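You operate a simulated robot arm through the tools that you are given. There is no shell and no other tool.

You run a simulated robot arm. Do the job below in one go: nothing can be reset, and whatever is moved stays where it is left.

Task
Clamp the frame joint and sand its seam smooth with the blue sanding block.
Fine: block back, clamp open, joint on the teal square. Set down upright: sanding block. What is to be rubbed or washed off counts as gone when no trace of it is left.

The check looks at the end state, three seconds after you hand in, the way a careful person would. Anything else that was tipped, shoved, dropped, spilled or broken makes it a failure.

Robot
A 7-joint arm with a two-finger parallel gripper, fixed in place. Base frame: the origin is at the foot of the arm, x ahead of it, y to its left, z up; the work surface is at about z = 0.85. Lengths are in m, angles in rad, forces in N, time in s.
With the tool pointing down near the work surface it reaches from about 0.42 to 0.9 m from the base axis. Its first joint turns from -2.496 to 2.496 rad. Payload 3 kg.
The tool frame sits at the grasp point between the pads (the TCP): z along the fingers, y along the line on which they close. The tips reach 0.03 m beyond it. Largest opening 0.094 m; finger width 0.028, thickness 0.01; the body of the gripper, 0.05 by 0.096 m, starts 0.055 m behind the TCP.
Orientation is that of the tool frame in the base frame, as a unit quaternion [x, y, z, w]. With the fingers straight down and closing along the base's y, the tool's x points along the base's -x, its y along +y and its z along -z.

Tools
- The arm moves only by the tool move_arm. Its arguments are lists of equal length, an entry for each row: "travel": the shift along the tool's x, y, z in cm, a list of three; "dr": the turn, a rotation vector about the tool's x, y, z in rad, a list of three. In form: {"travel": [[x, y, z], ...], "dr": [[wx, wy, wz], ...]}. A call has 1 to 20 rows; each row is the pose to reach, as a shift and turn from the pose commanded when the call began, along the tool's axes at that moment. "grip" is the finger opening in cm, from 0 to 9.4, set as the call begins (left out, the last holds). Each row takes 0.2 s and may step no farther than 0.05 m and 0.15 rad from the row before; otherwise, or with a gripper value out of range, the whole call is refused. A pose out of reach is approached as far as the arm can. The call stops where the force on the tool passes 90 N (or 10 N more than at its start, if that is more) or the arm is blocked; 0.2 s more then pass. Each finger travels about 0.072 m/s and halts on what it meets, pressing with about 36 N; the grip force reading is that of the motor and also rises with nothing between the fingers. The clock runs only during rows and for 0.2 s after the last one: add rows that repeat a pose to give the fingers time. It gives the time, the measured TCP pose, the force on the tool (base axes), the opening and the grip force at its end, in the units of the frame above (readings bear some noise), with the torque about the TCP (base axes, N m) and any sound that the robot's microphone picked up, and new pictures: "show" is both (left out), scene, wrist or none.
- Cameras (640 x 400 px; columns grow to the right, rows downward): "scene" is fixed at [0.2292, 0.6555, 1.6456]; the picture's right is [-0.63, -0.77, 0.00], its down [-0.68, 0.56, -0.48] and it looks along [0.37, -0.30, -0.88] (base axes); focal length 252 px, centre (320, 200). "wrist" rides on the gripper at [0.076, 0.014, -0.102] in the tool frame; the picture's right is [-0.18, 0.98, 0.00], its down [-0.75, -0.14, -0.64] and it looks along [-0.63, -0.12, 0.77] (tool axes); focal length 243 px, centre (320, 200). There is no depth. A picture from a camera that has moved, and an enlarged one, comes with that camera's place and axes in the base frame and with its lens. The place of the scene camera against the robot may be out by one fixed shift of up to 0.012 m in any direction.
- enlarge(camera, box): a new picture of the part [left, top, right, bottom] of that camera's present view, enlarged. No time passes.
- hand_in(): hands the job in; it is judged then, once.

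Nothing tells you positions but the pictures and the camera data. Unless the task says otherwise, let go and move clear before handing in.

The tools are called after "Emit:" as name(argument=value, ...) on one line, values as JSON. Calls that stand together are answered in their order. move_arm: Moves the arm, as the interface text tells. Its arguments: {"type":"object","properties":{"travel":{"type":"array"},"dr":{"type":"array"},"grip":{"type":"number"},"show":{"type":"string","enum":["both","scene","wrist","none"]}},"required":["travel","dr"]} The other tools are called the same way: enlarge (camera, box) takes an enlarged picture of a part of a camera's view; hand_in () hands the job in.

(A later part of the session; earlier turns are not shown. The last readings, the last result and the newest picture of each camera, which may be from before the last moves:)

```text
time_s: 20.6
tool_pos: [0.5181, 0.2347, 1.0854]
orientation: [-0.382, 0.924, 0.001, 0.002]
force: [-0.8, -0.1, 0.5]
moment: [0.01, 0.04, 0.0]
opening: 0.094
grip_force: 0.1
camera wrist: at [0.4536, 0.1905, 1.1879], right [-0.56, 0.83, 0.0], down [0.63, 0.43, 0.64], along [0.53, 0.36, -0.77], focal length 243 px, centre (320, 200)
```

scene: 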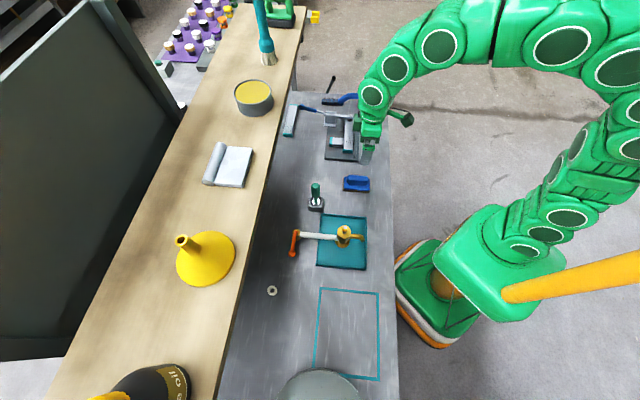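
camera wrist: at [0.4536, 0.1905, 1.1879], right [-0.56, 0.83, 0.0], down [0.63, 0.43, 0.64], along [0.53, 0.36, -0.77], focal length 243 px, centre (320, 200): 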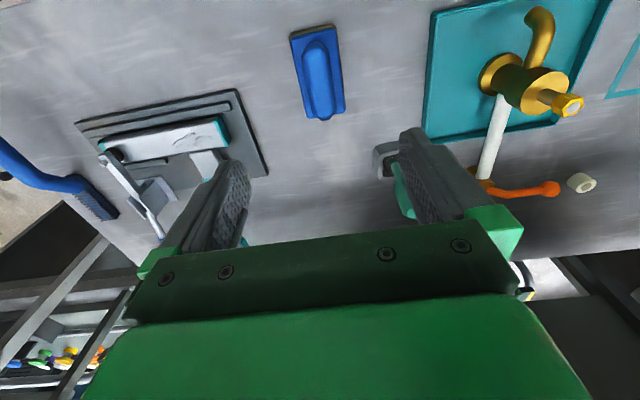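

Emit:
enlarge(camera="wrist", box=[270, 10, 370, 130])

Emit:
enlarge(camera="wrist", box=[60, 80, 280, 240])

Emit:
enlarge(camera="wrist", box=[410, 0, 640, 220])

```text
3.33 times, centred on (320, 70) of wrist
camera zoom: at [0.4536, 0.1905, 1.1879], right [-0.56, 0.83, 0.0], down [0.63, 0.43, 0.64], along [0.53, 0.36, -0.77], focal length 809 px, centre (320, 633)
```

zoom: 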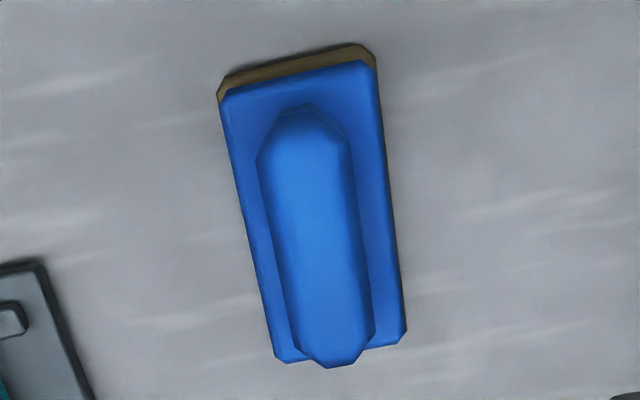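

```text
2.50 times, centred on (170, 160) of wrist
camera zoom: at [0.4536, 0.1905, 1.1879], right [-0.56, 0.83, 0.0], down [0.63, 0.43, 0.64], along [0.53, 0.36, -0.77], focal length 606 px, centre (695, 300)
```

zoom: 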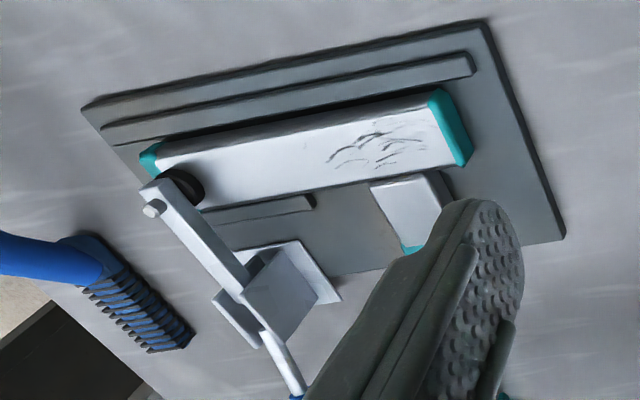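

```text
1.82 times, centred on (525, 110) of wrist
camera zoom: at [0.4536, 0.1905, 1.1879], right [-0.56, 0.83, 0.0], down [0.63, 0.43, 0.64], along [0.53, 0.36, -0.77], focal length 441 px, centre (-53, 364)
```

zoom: 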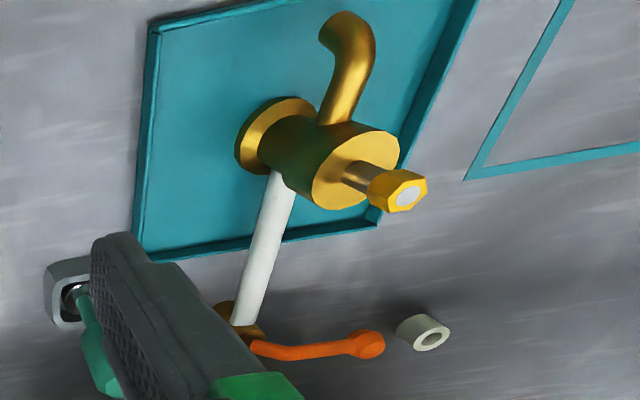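

The block's base spans about s 0.175–0.224, w 0.482–0.570 with its handle along the middle, and the gripper is nearly above it. I'll go lower and look again for the heights.

Emit:
move_arm(travel=[[0.3, 0, 4], [0.6, 0, 8], [0.6, 0, 11.5]], dr=[[0, 0, 0], [0, 0, 0], [0, 0, 0]], show="wrist")

Emit:
enlarge(camera="wrist", box=[230, 20, 430, 220])

Emit:
enlarge(camera="scene", box=[335, 155, 385, 200])

```text
time_s: 21.4
tool_pos: [0.5117, 0.2296, 0.9688]
orientation: [-0.383, 0.924, 0.0, 0.0]
force: [0.8, 0.0, 0.1]
moment: [-0.05, 0.01, 0.03]
opening: 0.0945
grip_force: 0.0
camera wrist: at [0.4489, 0.1854, 1.0719], right [-0.56, 0.83, 0.0], down [0.63, 0.43, 0.64], along [0.53, 0.36, -0.77], focal length 243 px, centre (320, 200)
```

wrist: 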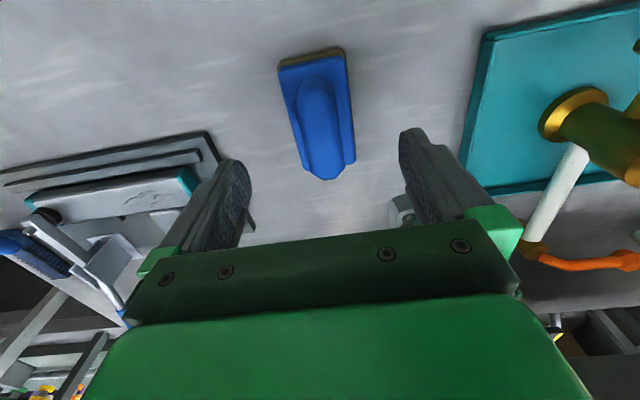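

```text
2.00 times, centred on (330, 120) of wrist
camera zoom: at [0.4489, 0.1854, 1.0719], right [-0.56, 0.83, 0.0], down [0.63, 0.43, 0.64], along [0.53, 0.36, -0.77], focal length 485 px, centre (300, 360)
```

zoom: 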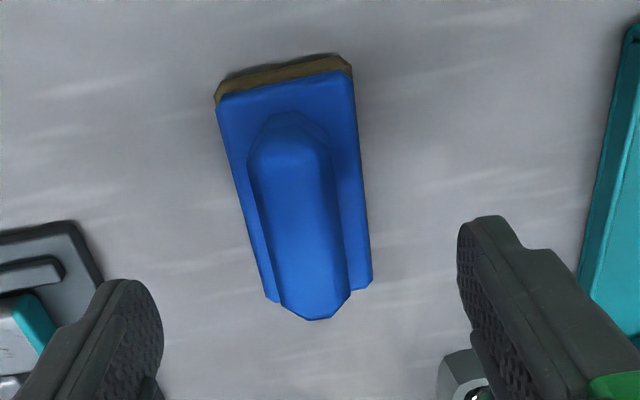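

```text
8.89 times, centred on (360, 178) of scene
camera zoom: at [0.2292, 0.6555, 1.6456], right [-0.63, -0.77, 0.0], down [-0.68, 0.56, -0.48], along [0.37, -0.3, -0.88], focal length 2244 px, centre (-36, 400)
```

zoom: 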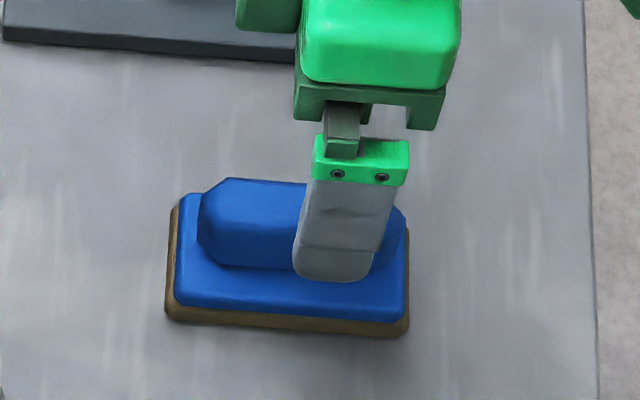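

The base top is near z = 0.88 and the handle (about 3 cm wide) is centred under the gripper. I'll lower the open fingers astride the handle, stopping just above the base.

Emit:
move_arm(travel=[[0, 0, 2.5], [0, 0, 4.5], [0, 0, 5.4]], dr=[[0, 0, 0], [0, 0, 0], [0, 0, 0]], show="wrist")

Emit:
enlarge(camera="scene", box=[335, 155, 385, 200])

```text
time_s: 22.2
tool_pos: [0.5125, 0.2287, 0.9172]
orientation: [-0.383, 0.924, 0.0, 0.001]
force: [-0.5, -0.3, -0.2]
moment: [0.04, -0.01, 0.0]
opening: 0.0941
grip_force: 0.1
camera wrist: at [0.4485, 0.1854, 1.0194], right [-0.56, 0.83, 0.0], down [0.63, 0.43, 0.64], along [0.53, 0.36, -0.77], focal length 243 px, centre (320, 200)
```

wrist: 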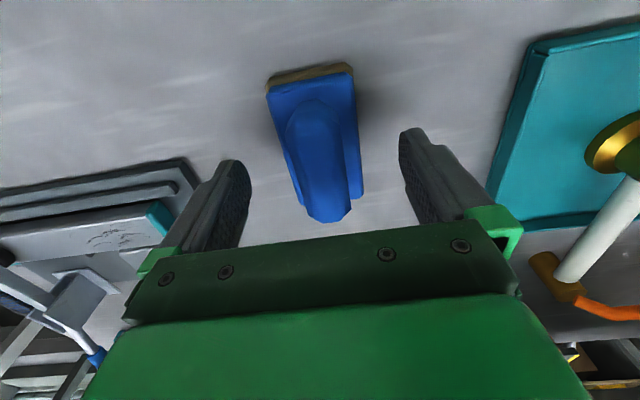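

```text
8.89 times, centred on (360, 178) of scene
camera zoom: at [0.2292, 0.6555, 1.6456], right [-0.63, -0.77, 0.0], down [-0.68, 0.56, -0.48], along [0.37, -0.3, -0.88], focal length 2244 px, centre (-36, 400)
```

zoom: 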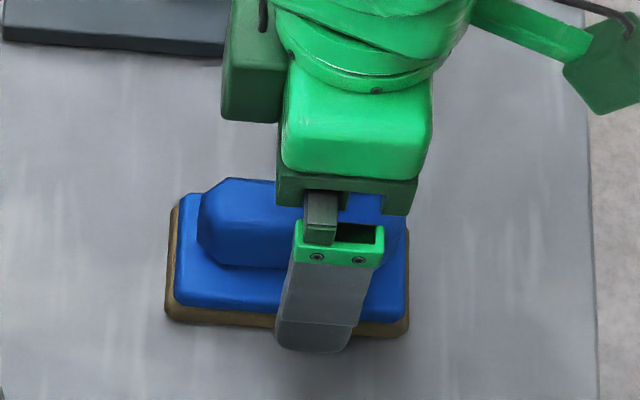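

The fingertips clear the base by a few mm. I'll narrow the opening to 4.4 cm, then ease down until the tips just touch the base so the grip on the handle is as deep as possible.

Emit:
move_arm(travel=[[0, 0, 0], [0, 0, 0], [0, 0, 0]], dr=[[0, 0, 0], [0, 0, 0], [0, 0, 0]], grip=4.4)

Emit:
enlarge(camera="wrist", box=[230, 50, 430, 250])

Emit:
enlarge(camera="scene", box=[340, 165, 380, 200])

```text
time_s: 23.0
tool_pos: [0.511, 0.2297, 0.9176]
orientation: [-0.383, 0.924, 0.001, 0.0]
force: [0.6, -0.7, 0.0]
moment: [0.0, -0.01, 0.04]
opening: 0.044
grip_force: 0.0
camera wrist: at [0.4485, 0.1852, 1.0194], right [-0.56, 0.83, 0.0], down [0.63, 0.43, 0.64], along [0.53, 0.36, -0.77], focal length 243 px, centre (320, 200)
```

scene: 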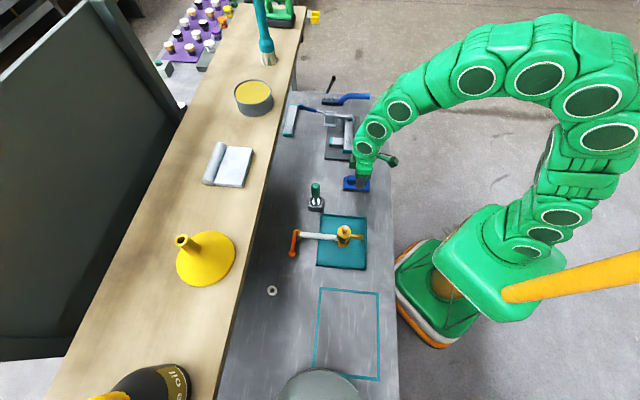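
wrist: 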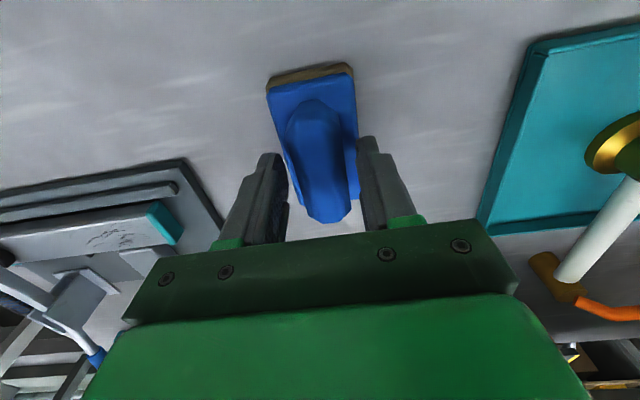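

```text
2.00 times, centred on (330, 150) of wrist
camera zoom: at [0.4485, 0.1852, 1.0194], right [-0.56, 0.83, 0.0], down [0.63, 0.43, 0.64], along [0.53, 0.36, -0.77], focal length 485 px, centre (300, 300)
```

zoom: 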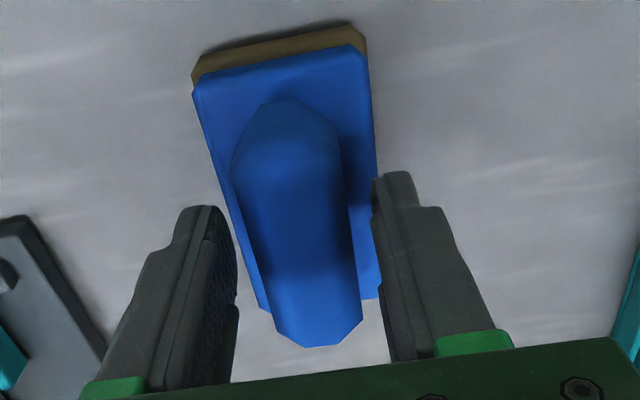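

```text
11.43 times, centred on (360, 182) of scene
camera zoom: at [0.2292, 0.6555, 1.6456], right [-0.63, -0.77, 0.0], down [-0.68, 0.56, -0.48], along [0.37, -0.3, -0.88], focal length 2884 px, centre (-137, 400)
```

zoom: 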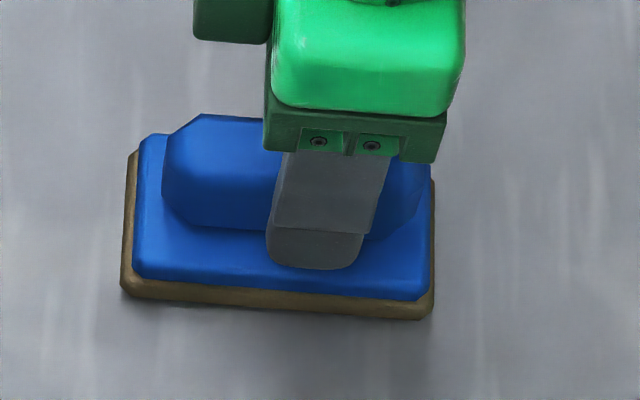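

Emit:
move_arm(travel=[[0, 0, 0.2], [0, 0, 0.4]], dr=[[0, 0, 0], [0, 0, 0]], show="none")

Emit:
move_arm(travel=[[0, 0, 0.15], [0, 0, 0.3]], dr=[[0, 0, 0], [0, 0, 0]], show="none")

Emit:
enlarge(camera="scene", box=[340, 165, 380, 200])

```text
time_s: 23.6
tool_pos: [0.5121, 0.2287, 0.9144]
orientation: [-0.383, 0.924, 0.0, -0.001]
force: [0.4, 0.1, 0.7]
moment: [0.0, 0.0, -0.01]
opening: 0.0437
grip_force: 0.0
```

```text
time_s: 24.2
tool_pos: [0.5127, 0.2299, 0.9104]
orientation: [-0.383, 0.924, 0.0, 0.0]
force: [-0.3, -1.5, 0.1]
moment: [0.0, 0.01, 0.06]
opening: 0.044
grip_force: 0.1
```

```text
11.43 times, centred on (360, 182) of scene
camera zoom: at [0.2292, 0.6555, 1.6456], right [-0.63, -0.77, 0.0], down [-0.68, 0.56, -0.48], along [0.37, -0.3, -0.88], focal length 2884 px, centre (-137, 400)
```

zoom: 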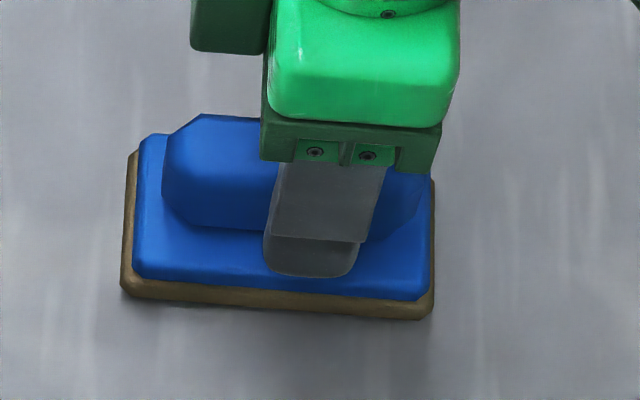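

Emit:
move_arm(travel=[[0, 0, 0.15], [0, 0, 0.3]], dr=[[0, 0, 0], [0, 0, 0]], show="none")

Emit:
move_arm(travel=[[0, 0, 0.15], [0, 0, 0.3]], dr=[[0, 0, 0], [0, 0, 0]], show="none")

Emit:
enlarge(camera="scene", box=[340, 165, 380, 200])

```text
time_s: 24.8
tool_pos: [0.5126, 0.2289, 0.9066]
orientation: [-0.383, 0.924, -0.001, 0.0]
force: [-0.8, 0.2, 0.6]
moment: [0.02, 0.02, -0.02]
opening: 0.044
grip_force: 0.0
```

```text
time_s: 25.4
tool_pos: [0.5114, 0.229, 0.9053]
orientation: [-0.383, 0.924, 0.0, 0.0]
force: [-0.3, 0.4, 0.3]
moment: [0.02, -0.04, -0.02]
opening: 0.0441
grip_force: 0.0
```

```text
11.43 times, centred on (360, 182) of scene
camera zoom: at [0.2292, 0.6555, 1.6456], right [-0.63, -0.77, 0.0], down [-0.68, 0.56, -0.48], along [0.37, -0.3, -0.88], focal length 2884 px, centre (-137, 400)
```

zoom: 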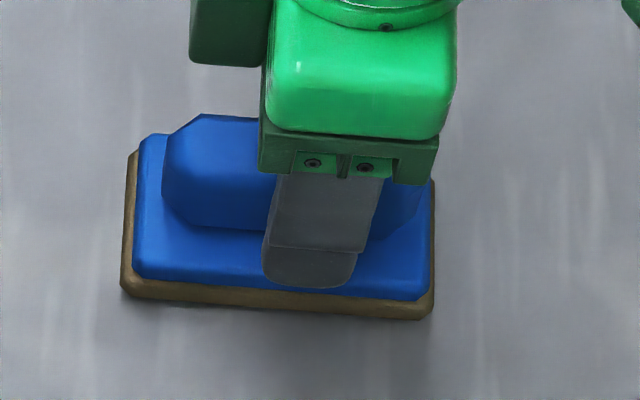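

Emit:
move_arm(travel=[[0, 0, 0], [0, 0, 0]], dr=[[0, 0, 0], [0, 0, 0]], grip=3.6, show="wrist")

Emit:
enlarge(camera="wrist", box=[230, 50, 430, 250])

Emit:
enlarge(camera="scene", box=[340, 165, 380, 200])

```text
time_s: 26.0
tool_pos: [0.5121, 0.2275, 0.9048]
orientation: [-0.384, 0.923, 0.0, 0.0]
force: [0.4, 0.5, 0.1]
moment: [-0.01, 0.01, 0.01]
opening: 0.036
grip_force: 0.3
camera wrist: at [0.4489, 0.1849, 1.0074], right [-0.56, 0.83, 0.0], down [0.63, 0.43, 0.64], along [0.53, 0.36, -0.77], focal length 243 px, centre (320, 200)
```

wrist: 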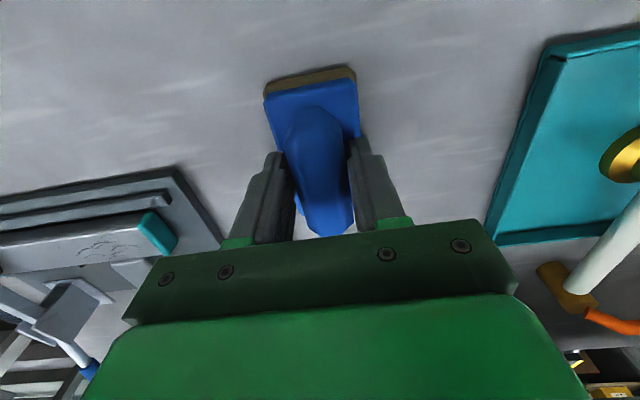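

```text
2.00 times, centred on (330, 150) of wrist
camera zoom: at [0.4489, 0.1849, 1.0074], right [-0.56, 0.83, 0.0], down [0.63, 0.43, 0.64], along [0.53, 0.36, -0.77], focal length 485 px, centre (300, 300)
```

zoom: 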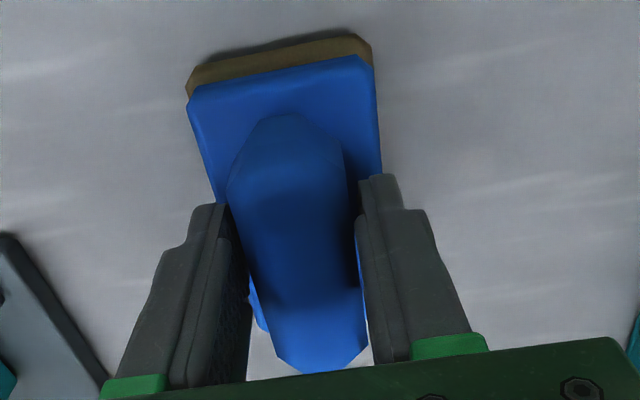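

```text
11.43 times, centred on (360, 182) of scene
camera zoom: at [0.2292, 0.6555, 1.6456], right [-0.63, -0.77, 0.0], down [-0.68, 0.56, -0.48], along [0.37, -0.3, -0.88], focal length 2884 px, centre (-137, 400)
```

zoom: 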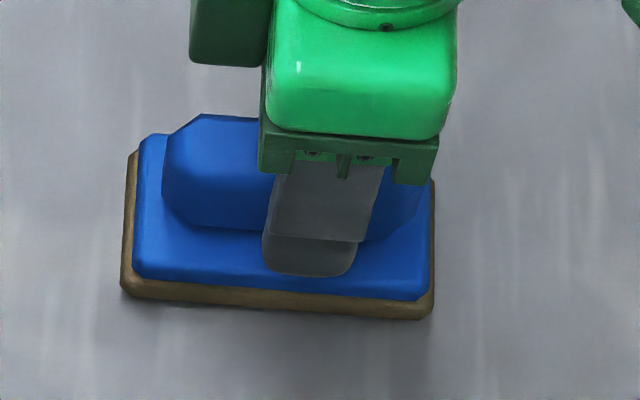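

Emit:
move_arm(travel=[[0, 0, 0.15], [0, 0, 0.3]], dr=[[0, 0, 0], [0, 0, 0]], show="none")

Emit:
enlarge(camera="scene", box=[340, 165, 380, 200])

```text
time_s: 26.6
tool_pos: [0.5122, 0.2274, 0.9017]
orientation: [-0.383, 0.924, 0.001, 0.0]
force: [-1.6, -0.3, 3.3]
moment: [-0.01, 0.05, -0.04]
opening: 0.0363
grip_force: 0.5
```

```text
11.43 times, centred on (360, 182) of scene
camera zoom: at [0.2292, 0.6555, 1.6456], right [-0.63, -0.77, 0.0], down [-0.68, 0.56, -0.48], along [0.37, -0.3, -0.88], focal length 2884 px, centre (-137, 400)
```

zoom: 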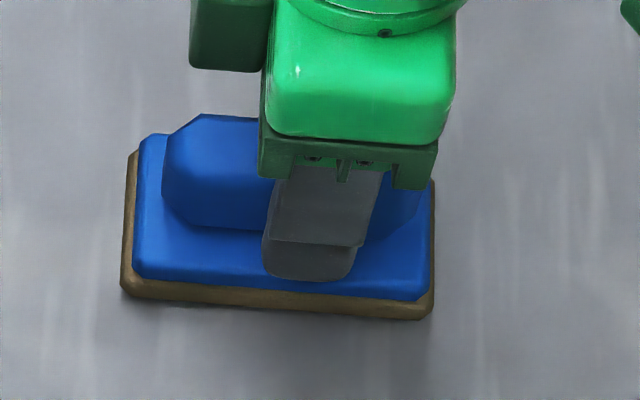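

The tips just touch the base top (3 N) at a TCP height of 0.902, so the base is about 2.2 cm thick. I'll lift 1 mm and close on the handle.

Emit:
move_arm(travel=[[0, 0, -0.1], [0, 0, -0.1], [0, 0, -0.1], [0, 0, -0.1]], dr=[[0, 0, 0], [0, 0, 0], [0, 0, 0], [0, 0, 0]], grip=1.5, show="wrist")

```text
time_s: 27.6
tool_pos: [0.5123, 0.2275, 0.903]
orientation: [-0.383, 0.924, 0.001, 0.0]
force: [-0.6, -0.2, 0.2]
moment: [0.0, 0.02, 0.01]
opening: 0.0342
grip_force: 35.6
camera wrist: at [0.4486, 0.1846, 1.0054], right [-0.56, 0.83, 0.0], down [0.63, 0.43, 0.64], along [0.53, 0.36, -0.77], focal length 243 px, centre (320, 200)
```

wrist: 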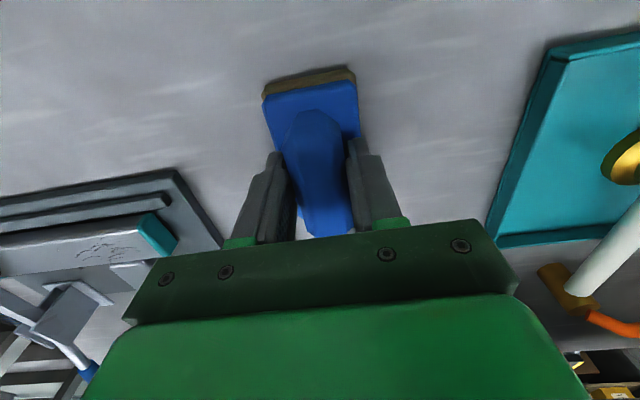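

The handle is held (3.4 cm wide, 36 N). I'll lift the block straight up and carry it above the seam at about s = 0.385, w = 0.572.

Emit:
move_arm(travel=[[0, 0, -2], [0, 0, -5], [0, 0, -9], [-1.0, -4, -10], [-2.1, -8, -10], [-3.2, -12, -10], [-4.2, -16, -10], [-4.85, -18.45, -10]], dr=[[0, 0, 0], [0, 0, 0], [0, 0, 0], [0, 0, 0], [0, 0, 0], [0, 0, 0], [0, 0, 0], [0, 0, 0]])

Emit:
enlarge(camera="scene", box=[320, 90, 380, 165])

Emit:
enlarge(camera="wrist", box=[200, 0, 440, 240])

```text
time_s: 29.4
tool_pos: [0.6772, 0.1337, 1.0032]
orientation: [-0.382, 0.924, 0.0, 0.0]
force: [-0.1, -0.5, -1.7]
moment: [-0.03, 0.0, 0.0]
opening: 0.0341
grip_force: 35.6
camera wrist: at [0.6145, 0.0895, 1.1055], right [-0.56, 0.83, 0.0], down [0.63, 0.43, 0.64], along [0.53, 0.36, -0.77], focal length 243 px, centre (320, 200)
```

scene: 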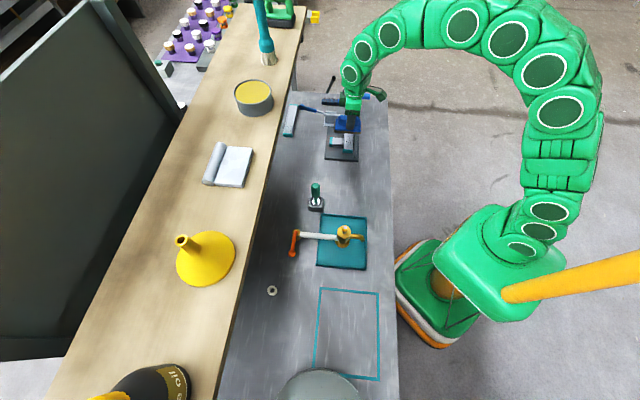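
wrist: 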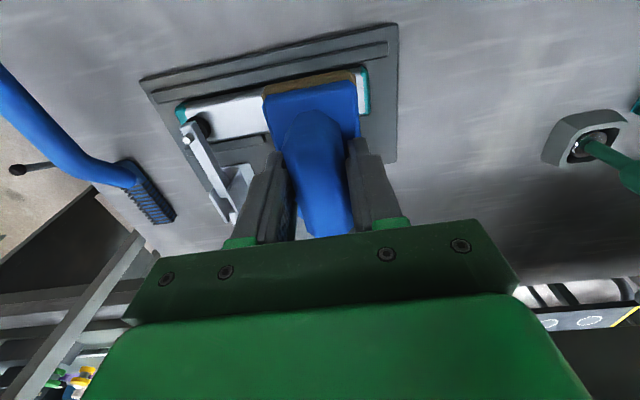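

```text
5.33 times, centred on (350, 128) of scene
camera zoom: at [0.2292, 0.6555, 1.6456], right [-0.63, -0.77, 0.0], down [-0.68, 0.56, -0.48], along [0.37, -0.3, -0.88], focal length 1346 px, centre (160, 587)
```

zoom: 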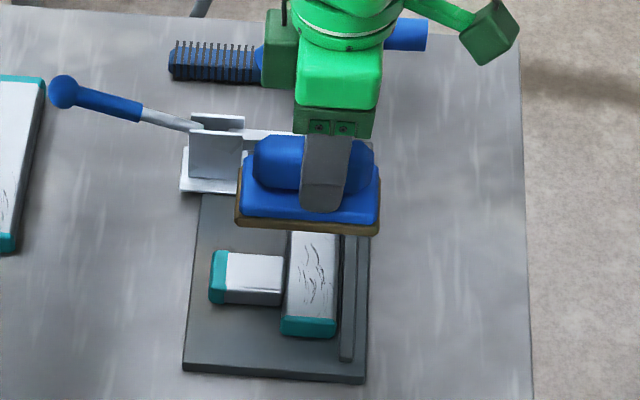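

```text
1.67 times, centred on (320, 120) of wrist
camera zoom: at [0.6145, 0.0895, 1.1055], right [-0.56, 0.83, 0.0], down [0.63, 0.43, 0.64], along [0.53, 0.36, -0.77], focal length 404 px, centre (320, 333)
```

zoom: 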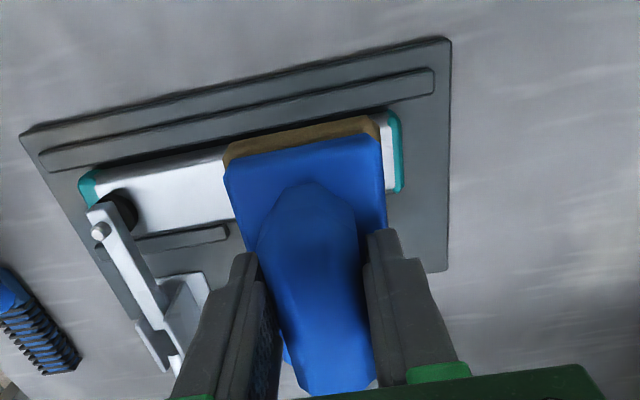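

The block is held level and hovers over the seam area. I'll lower it to just above the bar, then feel for contact in small steps.

Emit:
move_arm(travel=[[0, 0, 2], [0, 0, 4], [0, 0, 5]], dr=[[0, 0, 0], [0, 0, 0], [0, 0, 0]], show="wrist")

Emit:
enlarge(camera="scene", box=[325, 110, 370, 165])

```text
time_s: 30.2
tool_pos: [0.6773, 0.1331, 0.9533]
orientation: [-0.383, 0.924, 0.001, -0.001]
force: [-0.4, -1.0, -1.6]
moment: [0.0, -0.02, 0.04]
opening: 0.0339
grip_force: 35.9
camera wrist: at [0.6136, 0.0891, 1.0554], right [-0.56, 0.83, 0.0], down [0.63, 0.43, 0.64], along [0.53, 0.36, -0.77], focal length 243 px, centre (320, 200)
```

wrist: 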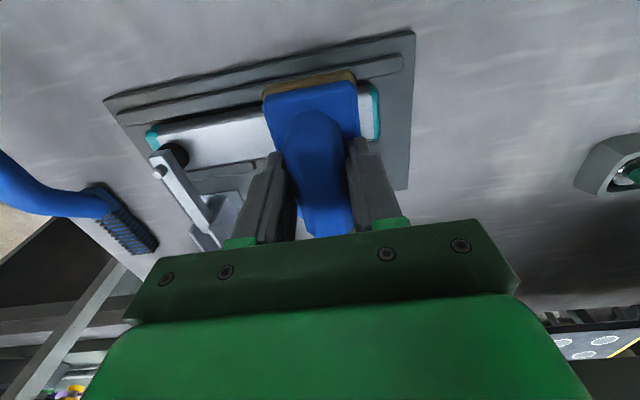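

```text
7.27 times, centred on (348, 138) of scene
camera zoom: at [0.2292, 0.6555, 1.6456], right [-0.63, -0.77, 0.0], down [-0.68, 0.56, -0.48], along [0.37, -0.3, -0.88], focal length 1836 px, centre (120, 654)
```

zoom: 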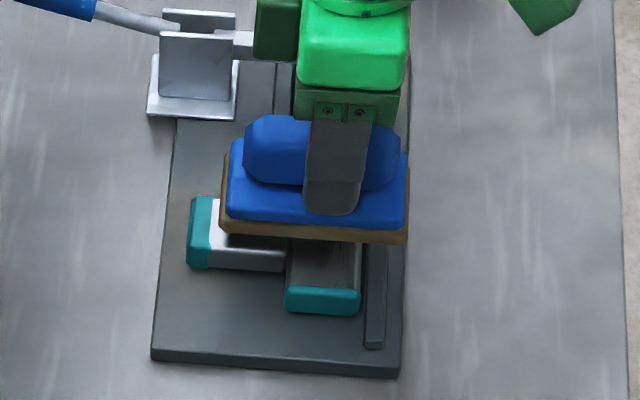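

Emit:
move_arm(travel=[[0, 0, 0.4], [0, 0, 0.8]], dr=[[0, 0, 0], [0, 0, 0]], show="none")

Emit:
move_arm(travel=[[0, 0, 0.2], [0, 0, 0.4]], dr=[[0, 0, 0], [0, 0, 0]], show="none")

Emit:
enlarge(camera="scene", box=[325, 110, 370, 165])

```text
time_s: 30.8
tool_pos: [0.6769, 0.1336, 0.9442]
orientation: [-0.383, 0.924, 0.0, 0.0]
force: [-1.2, -0.5, -1.1]
moment: [-0.01, 0.01, -0.01]
opening: 0.0339
grip_force: 36.2
```

```text
time_s: 31.4
tool_pos: [0.676, 0.1327, 0.9409]
orientation: [-0.383, 0.924, 0.0, 0.0]
force: [0.0, -0.1, -2.2]
moment: [-0.06, 0.02, -0.04]
opening: 0.034
grip_force: 36.0
```

```text
7.27 times, centred on (348, 138) of scene
camera zoom: at [0.2292, 0.6555, 1.6456], right [-0.63, -0.77, 0.0], down [-0.68, 0.56, -0.48], along [0.37, -0.3, -0.88], focal length 1836 px, centre (120, 654)
```

zoom: 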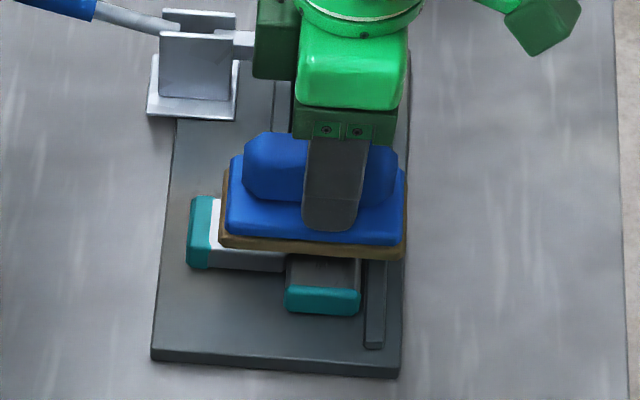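

Emit:
move_arm(travel=[[0, 0, 0.15], [0, 0, 0.3]], dr=[[0, 0, 0], [0, 0, 0]], show="none")

Emit:
move_arm(travel=[[0, 0, 0.15], [0, 0, 0.3]], dr=[[0, 0, 0], [0, 0, 0]], show="none")

Emit:
enlarge(camera="scene", box=[325, 110, 370, 165])

```text
time_s: 32.0
tool_pos: [0.6772, 0.1326, 0.9371]
orientation: [-0.383, 0.924, 0.0, 0.0]
force: [0.6, 0.6, -2.9]
moment: [0.0, 0.04, 0.01]
opening: 0.0339
grip_force: 35.9
```

```text
time_s: 32.6
tool_pos: [0.6771, 0.1328, 0.9343]
orientation: [-0.383, 0.924, 0.0, 0.0]
force: [0.3, -0.3, -1.8]
moment: [0.0, 0.02, -0.02]
opening: 0.0341
grip_force: 36.4
```

```text
7.27 times, centred on (348, 138) of scene
camera zoom: at [0.2292, 0.6555, 1.6456], right [-0.63, -0.77, 0.0], down [-0.68, 0.56, -0.48], along [0.37, -0.3, -0.88], focal length 1836 px, centre (120, 654)
```

zoom: 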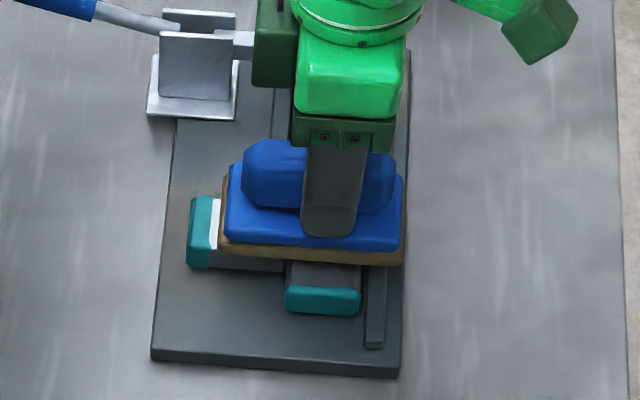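

Emit:
move_arm(travel=[[0, 0, 0.15], [0, 0, 0.3]], dr=[[0, 0, 0], [0, 0, 0]], show="none")

Emit:
enlarge(camera="scene", box=[325, 110, 370, 165])

```text
time_s: 33.2
tool_pos: [0.6776, 0.1307, 0.9335]
orientation: [-0.383, 0.924, 0.0, 0.001]
force: [-16.7, -5.5, 47.7]
moment: [-0.12, 0.41, 0.08]
opening: 0.0341
grip_force: 35.6
```

```text
7.27 times, centred on (348, 138) of scene
camera zoom: at [0.2292, 0.6555, 1.6456], right [-0.63, -0.77, 0.0], down [-0.68, 0.56, -0.48], along [0.37, -0.3, -0.88], focal length 1836 px, centre (120, 654)
```

zoom: 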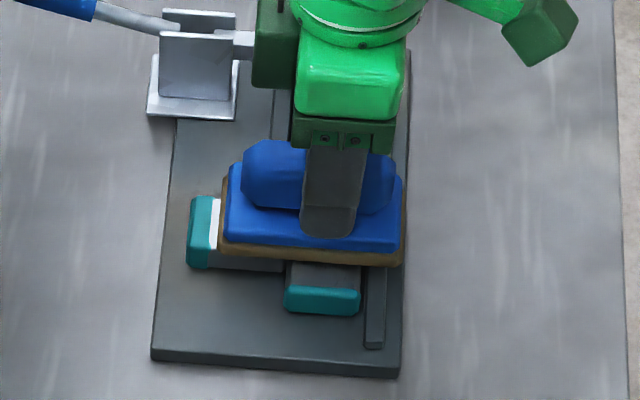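

Contact with the bar is at a TCP height of about 0.9335 (48 N now, a bit strong). I'll ease off to about 15–20 N and start rubbing back and forth along the bar.

Emit:
move_arm(travel=[[0, 0, -0.15], [0, -0.7, -0.15], [0, -1.4, -0.15], [0, -0.7, -0.15], [0, 0, -0.15]], dr=[[0, 0, 0], [0, 0, 0], [0, 0, 0], [0, 0, 0], [0, 0, 0]], show="scene")

Emit:
enlarge(camera="scene", box=[325, 110, 370, 165])

```text
time_s: 34.4
tool_pos: [0.6772, 0.1306, 0.9335]
orientation: [-0.383, 0.924, 0.0, 0.001]
force: [12.4, -12.2, 42.0]
moment: [-0.13, -0.66, -0.15]
opening: 0.0338
grip_force: 35.9
```

scene: 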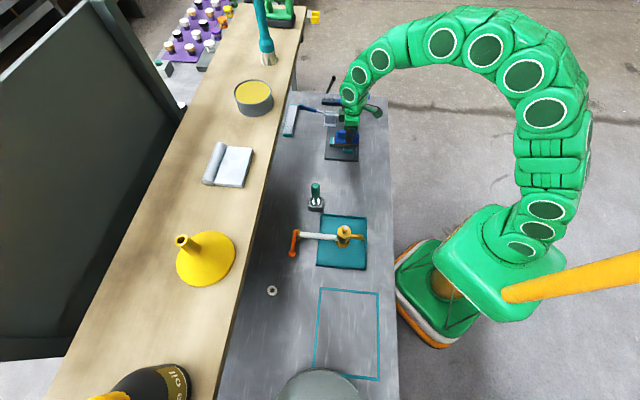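

```text
7.27 times, centred on (348, 138) of scene
camera zoom: at [0.2292, 0.6555, 1.6456], right [-0.63, -0.77, 0.0], down [-0.68, 0.56, -0.48], along [0.37, -0.3, -0.88], focal length 1836 px, centre (120, 654)
```

zoom: 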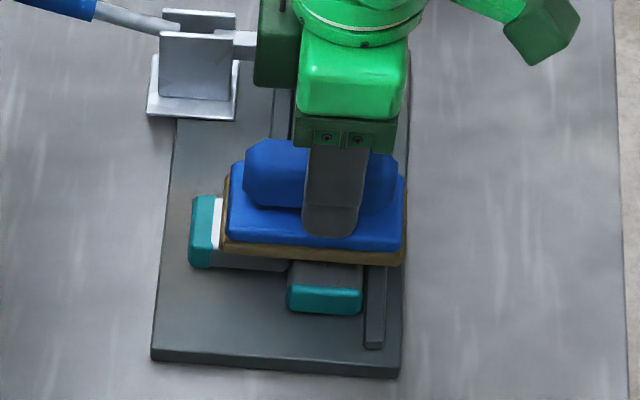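

The joint stays put apart from settling about 1 mm against the fence, and the force is 42 N. I'll ease off slightly more and continue with longer strokes.

Emit:
move_arm(travel=[[0, -0.7, -0.15], [0, -1.4, -0.15], [0, -2.1, -0.15], [0, -1.4, -0.15], [0, -0.7, -0.15], [0, 0, -0.15], [0, 0.7, -0.15], [0, 1.4, -0.15], [0, 2.0, -0.15], [0, 1.4, -0.15], [0, 0.7, -0.15], [0, 0, -0.15], [0, -0.7, -0.15], [0, -1.4, -0.15], [0, -2.1, -0.15], [0, -1.4, -0.15], [0, -0.7, -0.15], [0, 0, -0.15]], dr=[[0, 0, 0], [0, 0, 0], [0, 0, 0], [0, 0, 0], [0, 0, 0], [0, 0, 0], [0, 0, 0], [0, 0, 0], [0, 0, 0], [0, 0, 0], [0, 0, 0], [0, 0, 0], [0, 0, 0], [0, 0, 0], [0, 0, 0], [0, 0, 0], [0, 0, 0], [0, 0, 0]], show="scene")

Emit:
enlarge(camera="scene", box=[325, 110, 370, 165])

```text
time_s: 38.2
tool_pos: [0.6769, 0.1316, 0.9341]
orientation: [-0.383, 0.924, 0.0, 0.0]
force: [0.1, -1.4, -0.4]
moment: [-0.05, -0.1, -0.05]
opening: 0.0342
grip_force: 36.1
```

scene: 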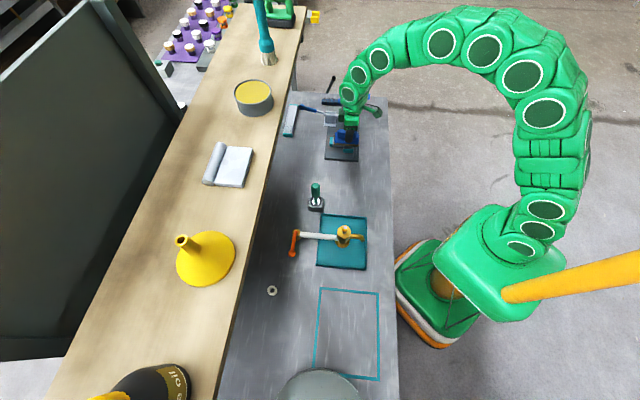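

```text
7.27 times, centred on (348, 138) of scene
camera zoom: at [0.2292, 0.6555, 1.6456], right [-0.63, -0.77, 0.0], down [-0.68, 0.56, -0.48], along [0.37, -0.3, -0.88], focal length 1836 px, centre (120, 654)
```

zoom: 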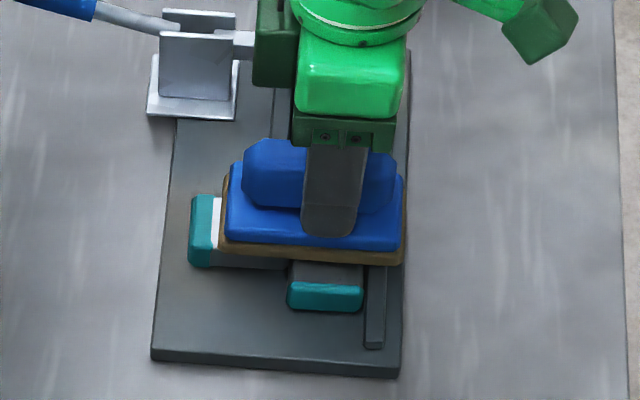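

The force has dropped to almost nothing, so those later strokes were light. I'll press in 1 mm more and repeat the strokes.

Emit:
move_arm(travel=[[0, 0, 0.08], [0, -0.7, 0.08], [0, -1.4, 0.08], [0, -2.1, 0.08], [0, -1.4, 0.08], [0, -0.7, 0.08], [0, 0, 0.08], [0, 0.7, 0.08], [0, 1.4, 0.08], [0, 2.0, 0.08], [0, 1.4, 0.08], [0, 0.7, 0.08], [0, 0, 0.08]], dr=[[0, 0, 0], [0, 0, 0], [0, 0, 0], [0, 0, 0], [0, 0, 0], [0, 0, 0], [0, 0, 0], [0, 0, 0], [0, 0, 0], [0, 0, 0], [0, 0, 0], [0, 0, 0], [0, 0, 0]], show="none")

Emit:
enlarge(camera="scene", box=[325, 110, 370, 165])

```text
time_s: 41.0
tool_pos: [0.6762, 0.1318, 0.9328]
orientation: [-0.383, 0.924, 0.0, 0.0]
force: [-8.7, 10.1, 31.9]
moment: [0.52, 0.15, 0.07]
opening: 0.0342
grip_force: 35.6
```

```text
7.27 times, centred on (348, 138) of scene
camera zoom: at [0.2292, 0.6555, 1.6456], right [-0.63, -0.77, 0.0], down [-0.68, 0.56, -0.48], along [0.37, -0.3, -0.88], focal length 1836 px, centre (120, 654)
```

zoom: 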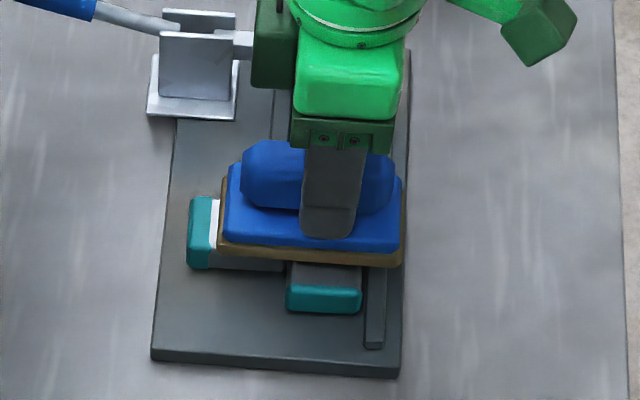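

About 30 N of pressure now, and the joint stays held. I'll do another set of strokes, then lift and inspect the seam.

Emit:
move_arm(travel=[[0, -0.8, 0], [0, -1.6, 0], [0, -2.2, 0], [0, -1.5, 0], [0, -0.8, 0], [0, 0, 0], [0, 0.8, 0], [0, 1.5, 0], [0, 2.2, 0], [0, 1.5, 0], [0, 0.8, 0], [0, 0, 0], [0, -0.8, 0], [0, -1.6, 0], [0, -2.2, 0], [0, -1.5, 0], [0, -0.8, 0], [0, 0, 0]], dr=[[0, 0, 0], [0, 0, 0], [0, 0, 0], [0, 0, 0], [0, 0, 0], [0, 0, 0], [0, 0, 0], [0, 0, 0], [0, 0, 0], [0, 0, 0], [0, 0, 0], [0, 0, 0], [0, 0, 0], [0, 0, 0], [0, 0, 0], [0, 0, 0], [0, 0, 0], [0, 0, 0]], show="none")

Emit:
move_arm(travel=[[0, 0, -1], [0, 0, -4], [0, 3.5, -7], [0, 8, -7]], dr=[[0, 0, 0], [0, 0, 0], [0, 0, 0], [0, 0, 0]])

Emit:
enlarge(camera="wrist", box=[60, 0, 320, 200])

Emit:
enlarge(camera="scene", box=[325, 105, 375, 165])

```text
time_s: 44.8
tool_pos: [0.6763, 0.1313, 0.933]
orientation: [-0.383, 0.924, -0.001, 0.0]
force: [9.5, -8.0, 28.8]
moment: [-0.2, -0.37, -0.06]
opening: 0.034
grip_force: 36.0
```

```text
time_s: 45.8
tool_pos: [0.6193, 0.1888, 1.0045]
orientation: [-0.383, 0.924, 0.0, -0.001]
force: [0.2, 0.8, -2.4]
moment: [-0.03, 0.02, -0.02]
opening: 0.0341
grip_force: 36.5
camera wrist: at [0.5574, 0.1451, 1.1069], right [-0.56, 0.83, 0.0], down [0.63, 0.43, 0.64], along [0.53, 0.36, -0.77], focal length 243 px, centre (320, 200)
```

scene: 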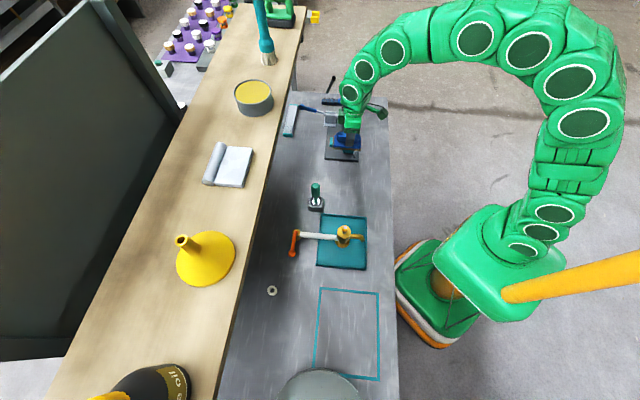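
wrist: 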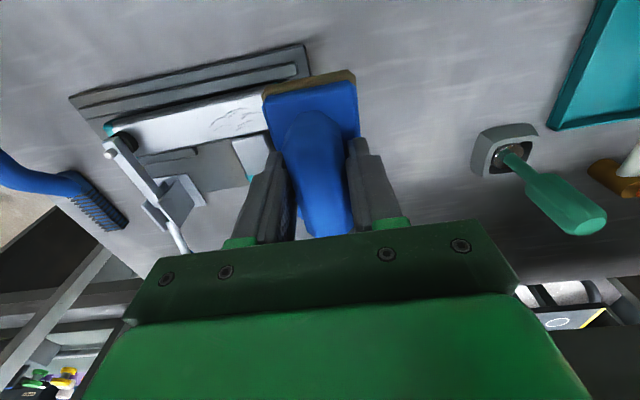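

```text
2.00 times, centred on (190, 100) of wrist
camera zoom: at [0.5574, 0.1451, 1.1069], right [-0.56, 0.83, 0.0], down [0.63, 0.43, 0.64], along [0.53, 0.36, -0.77], focal length 485 px, centre (580, 400)
```

zoom: 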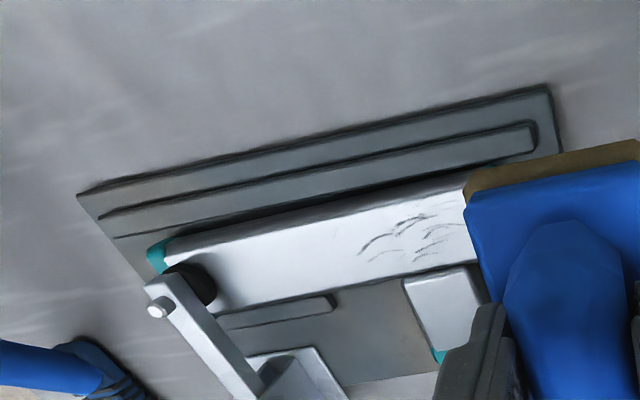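

```text
6.67 times, centred on (350, 135) of scene
camera zoom: at [0.2292, 0.6555, 1.6456], right [-0.63, -0.77, 0.0], down [-0.68, 0.56, -0.48], along [0.37, -0.3, -0.88], focal length 1683 px, centre (120, 633)
```

zoom: 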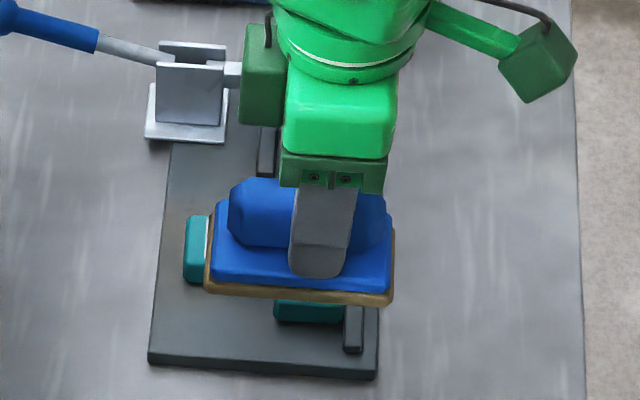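

Emit:
move_arm(travel=[[0, 4, -2], [0, 8, -4]], dr=[[0, 0, 0], [0, 0, 0]])

Emit:
enlarge(camera="wrist", box=[100, 40, 280, 160])

Emit:
enlarge(camera="scene", box=[325, 105, 375, 165])

```text
time_s: 46.4
tool_pos: [0.5643, 0.2467, 1.044]
orientation: [-0.383, 0.924, -0.001, -0.001]
force: [-0.1, -0.2, -1.5]
moment: [-0.01, 0.02, 0.0]
opening: 0.0343
grip_force: 36.3
camera wrist: at [0.5013, 0.2035, 1.1458], right [-0.56, 0.83, 0.0], down [0.63, 0.43, 0.64], along [0.53, 0.36, -0.77], focal length 243 px, centre (320, 200)
```

scene: 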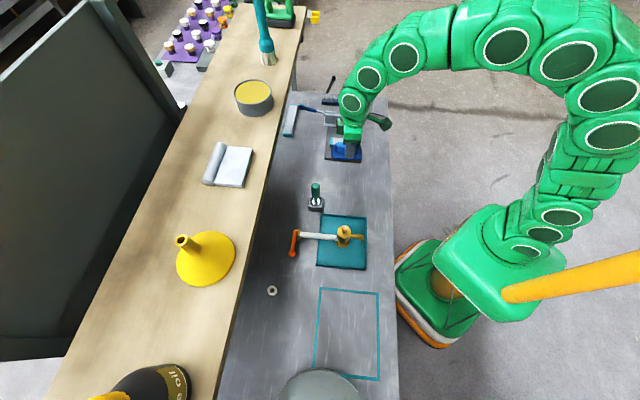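
wrist: 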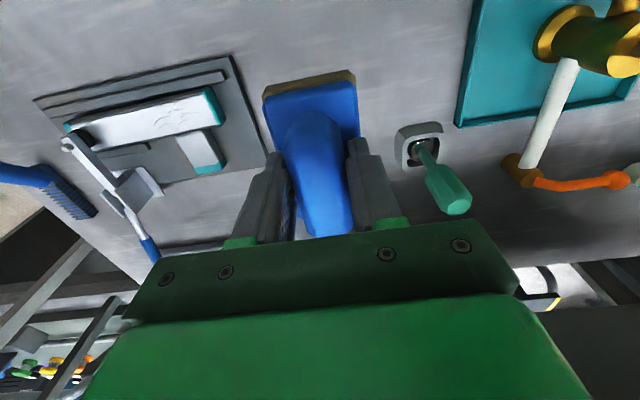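

```text
3.33 times, centred on (190, 100) of wrist
camera zoom: at [0.5013, 0.2035, 1.1458], right [-0.56, 0.83, 0.0], down [0.63, 0.43, 0.64], along [0.53, 0.36, -0.77], focal length 809 px, centre (753, 533)
```

zoom: 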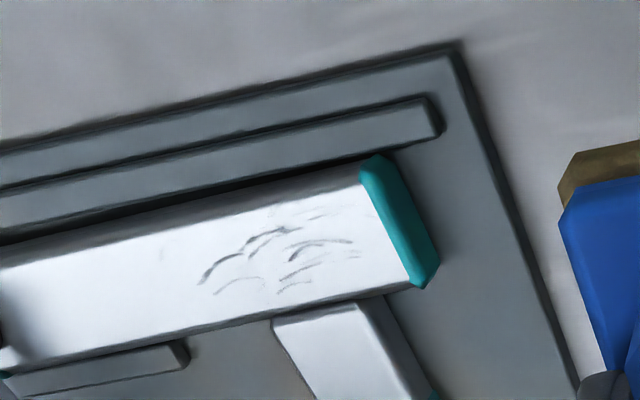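

```text
6.67 times, centred on (350, 135) of scene
camera zoom: at [0.2292, 0.6555, 1.6456], right [-0.63, -0.77, 0.0], down [-0.68, 0.56, -0.48], along [0.37, -0.3, -0.88], focal length 1683 px, centre (120, 633)
```

zoom: 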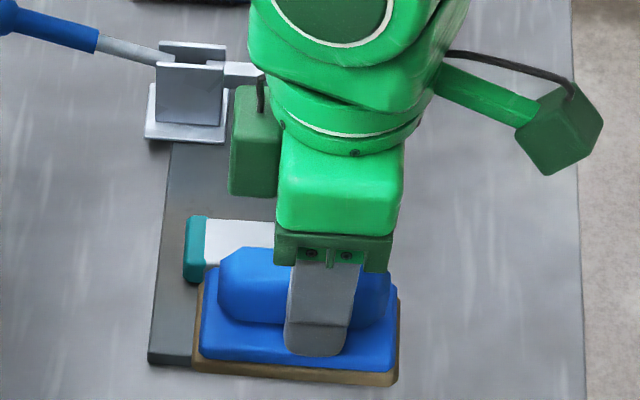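

The marks have clearly faded but are not gone, so the sanding works and needs more passes. I'll go back down onto the seam, centred at s ≈ 0.39, and rub more.

Emit:
move_arm(travel=[[0, -4, 1], [0, -8, 3], [0, -12, 4], [0, -16.4, 5], [0, -16.4, 8], [0, -16.4, 10.5], [0, -16.4, 11], [0, -17.2, 11], [0, -18, 11], [0, -18.6, 11], [0, -18, 11], [0, -17.2, 11], [0, -16.4, 11], [0, -15.6, 11], [0, -14.8, 11], [0, -14.2, 11], [0, -14.8, 11], [0, -15.6, 11], [0, -16.4, 11]], dr=[[0, 0, 0], [0, 0, 0], [0, 0, 0], [0, 0, 0], [0, 0, 0], [0, 0, 0], [0, 0, 0], [0, 0, 0], [0, 0, 0], [0, 0, 0], [0, 0, 0], [0, 0, 0], [0, 0, 0], [0, 0, 0], [0, 0, 0], [0, 0, 0], [0, 0, 0], [0, 0, 0], [0, 0, 0]], show="scene")

Emit:
enlarge(camera="scene", box=[325, 105, 375, 165])

```text
time_s: 50.4
tool_pos: [0.6795, 0.1311, 0.9337]
orientation: [-0.383, 0.924, 0.0, 0.0]
force: [-7.6, 6.7, 24.2]
moment: [0.28, 0.18, 0.0]
opening: 0.0339
grip_force: 35.7
```

scene: 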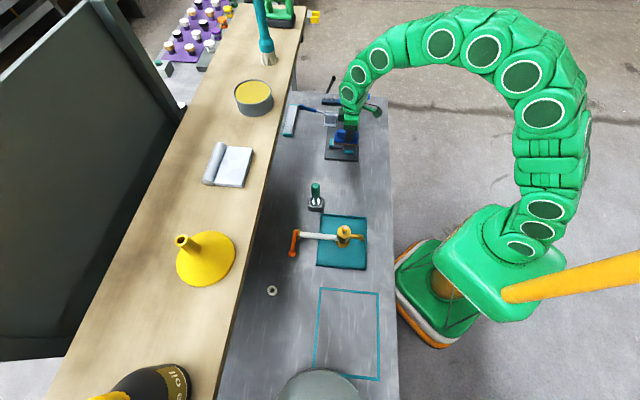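

```text
6.67 times, centred on (350, 135) of scene
camera zoom: at [0.2292, 0.6555, 1.6456], right [-0.63, -0.77, 0.0], down [-0.68, 0.56, -0.48], along [0.37, -0.3, -0.88], focal length 1683 px, centre (120, 633)
```

zoom: 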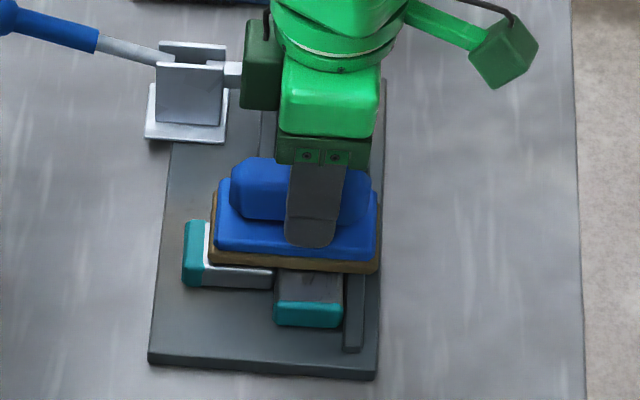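

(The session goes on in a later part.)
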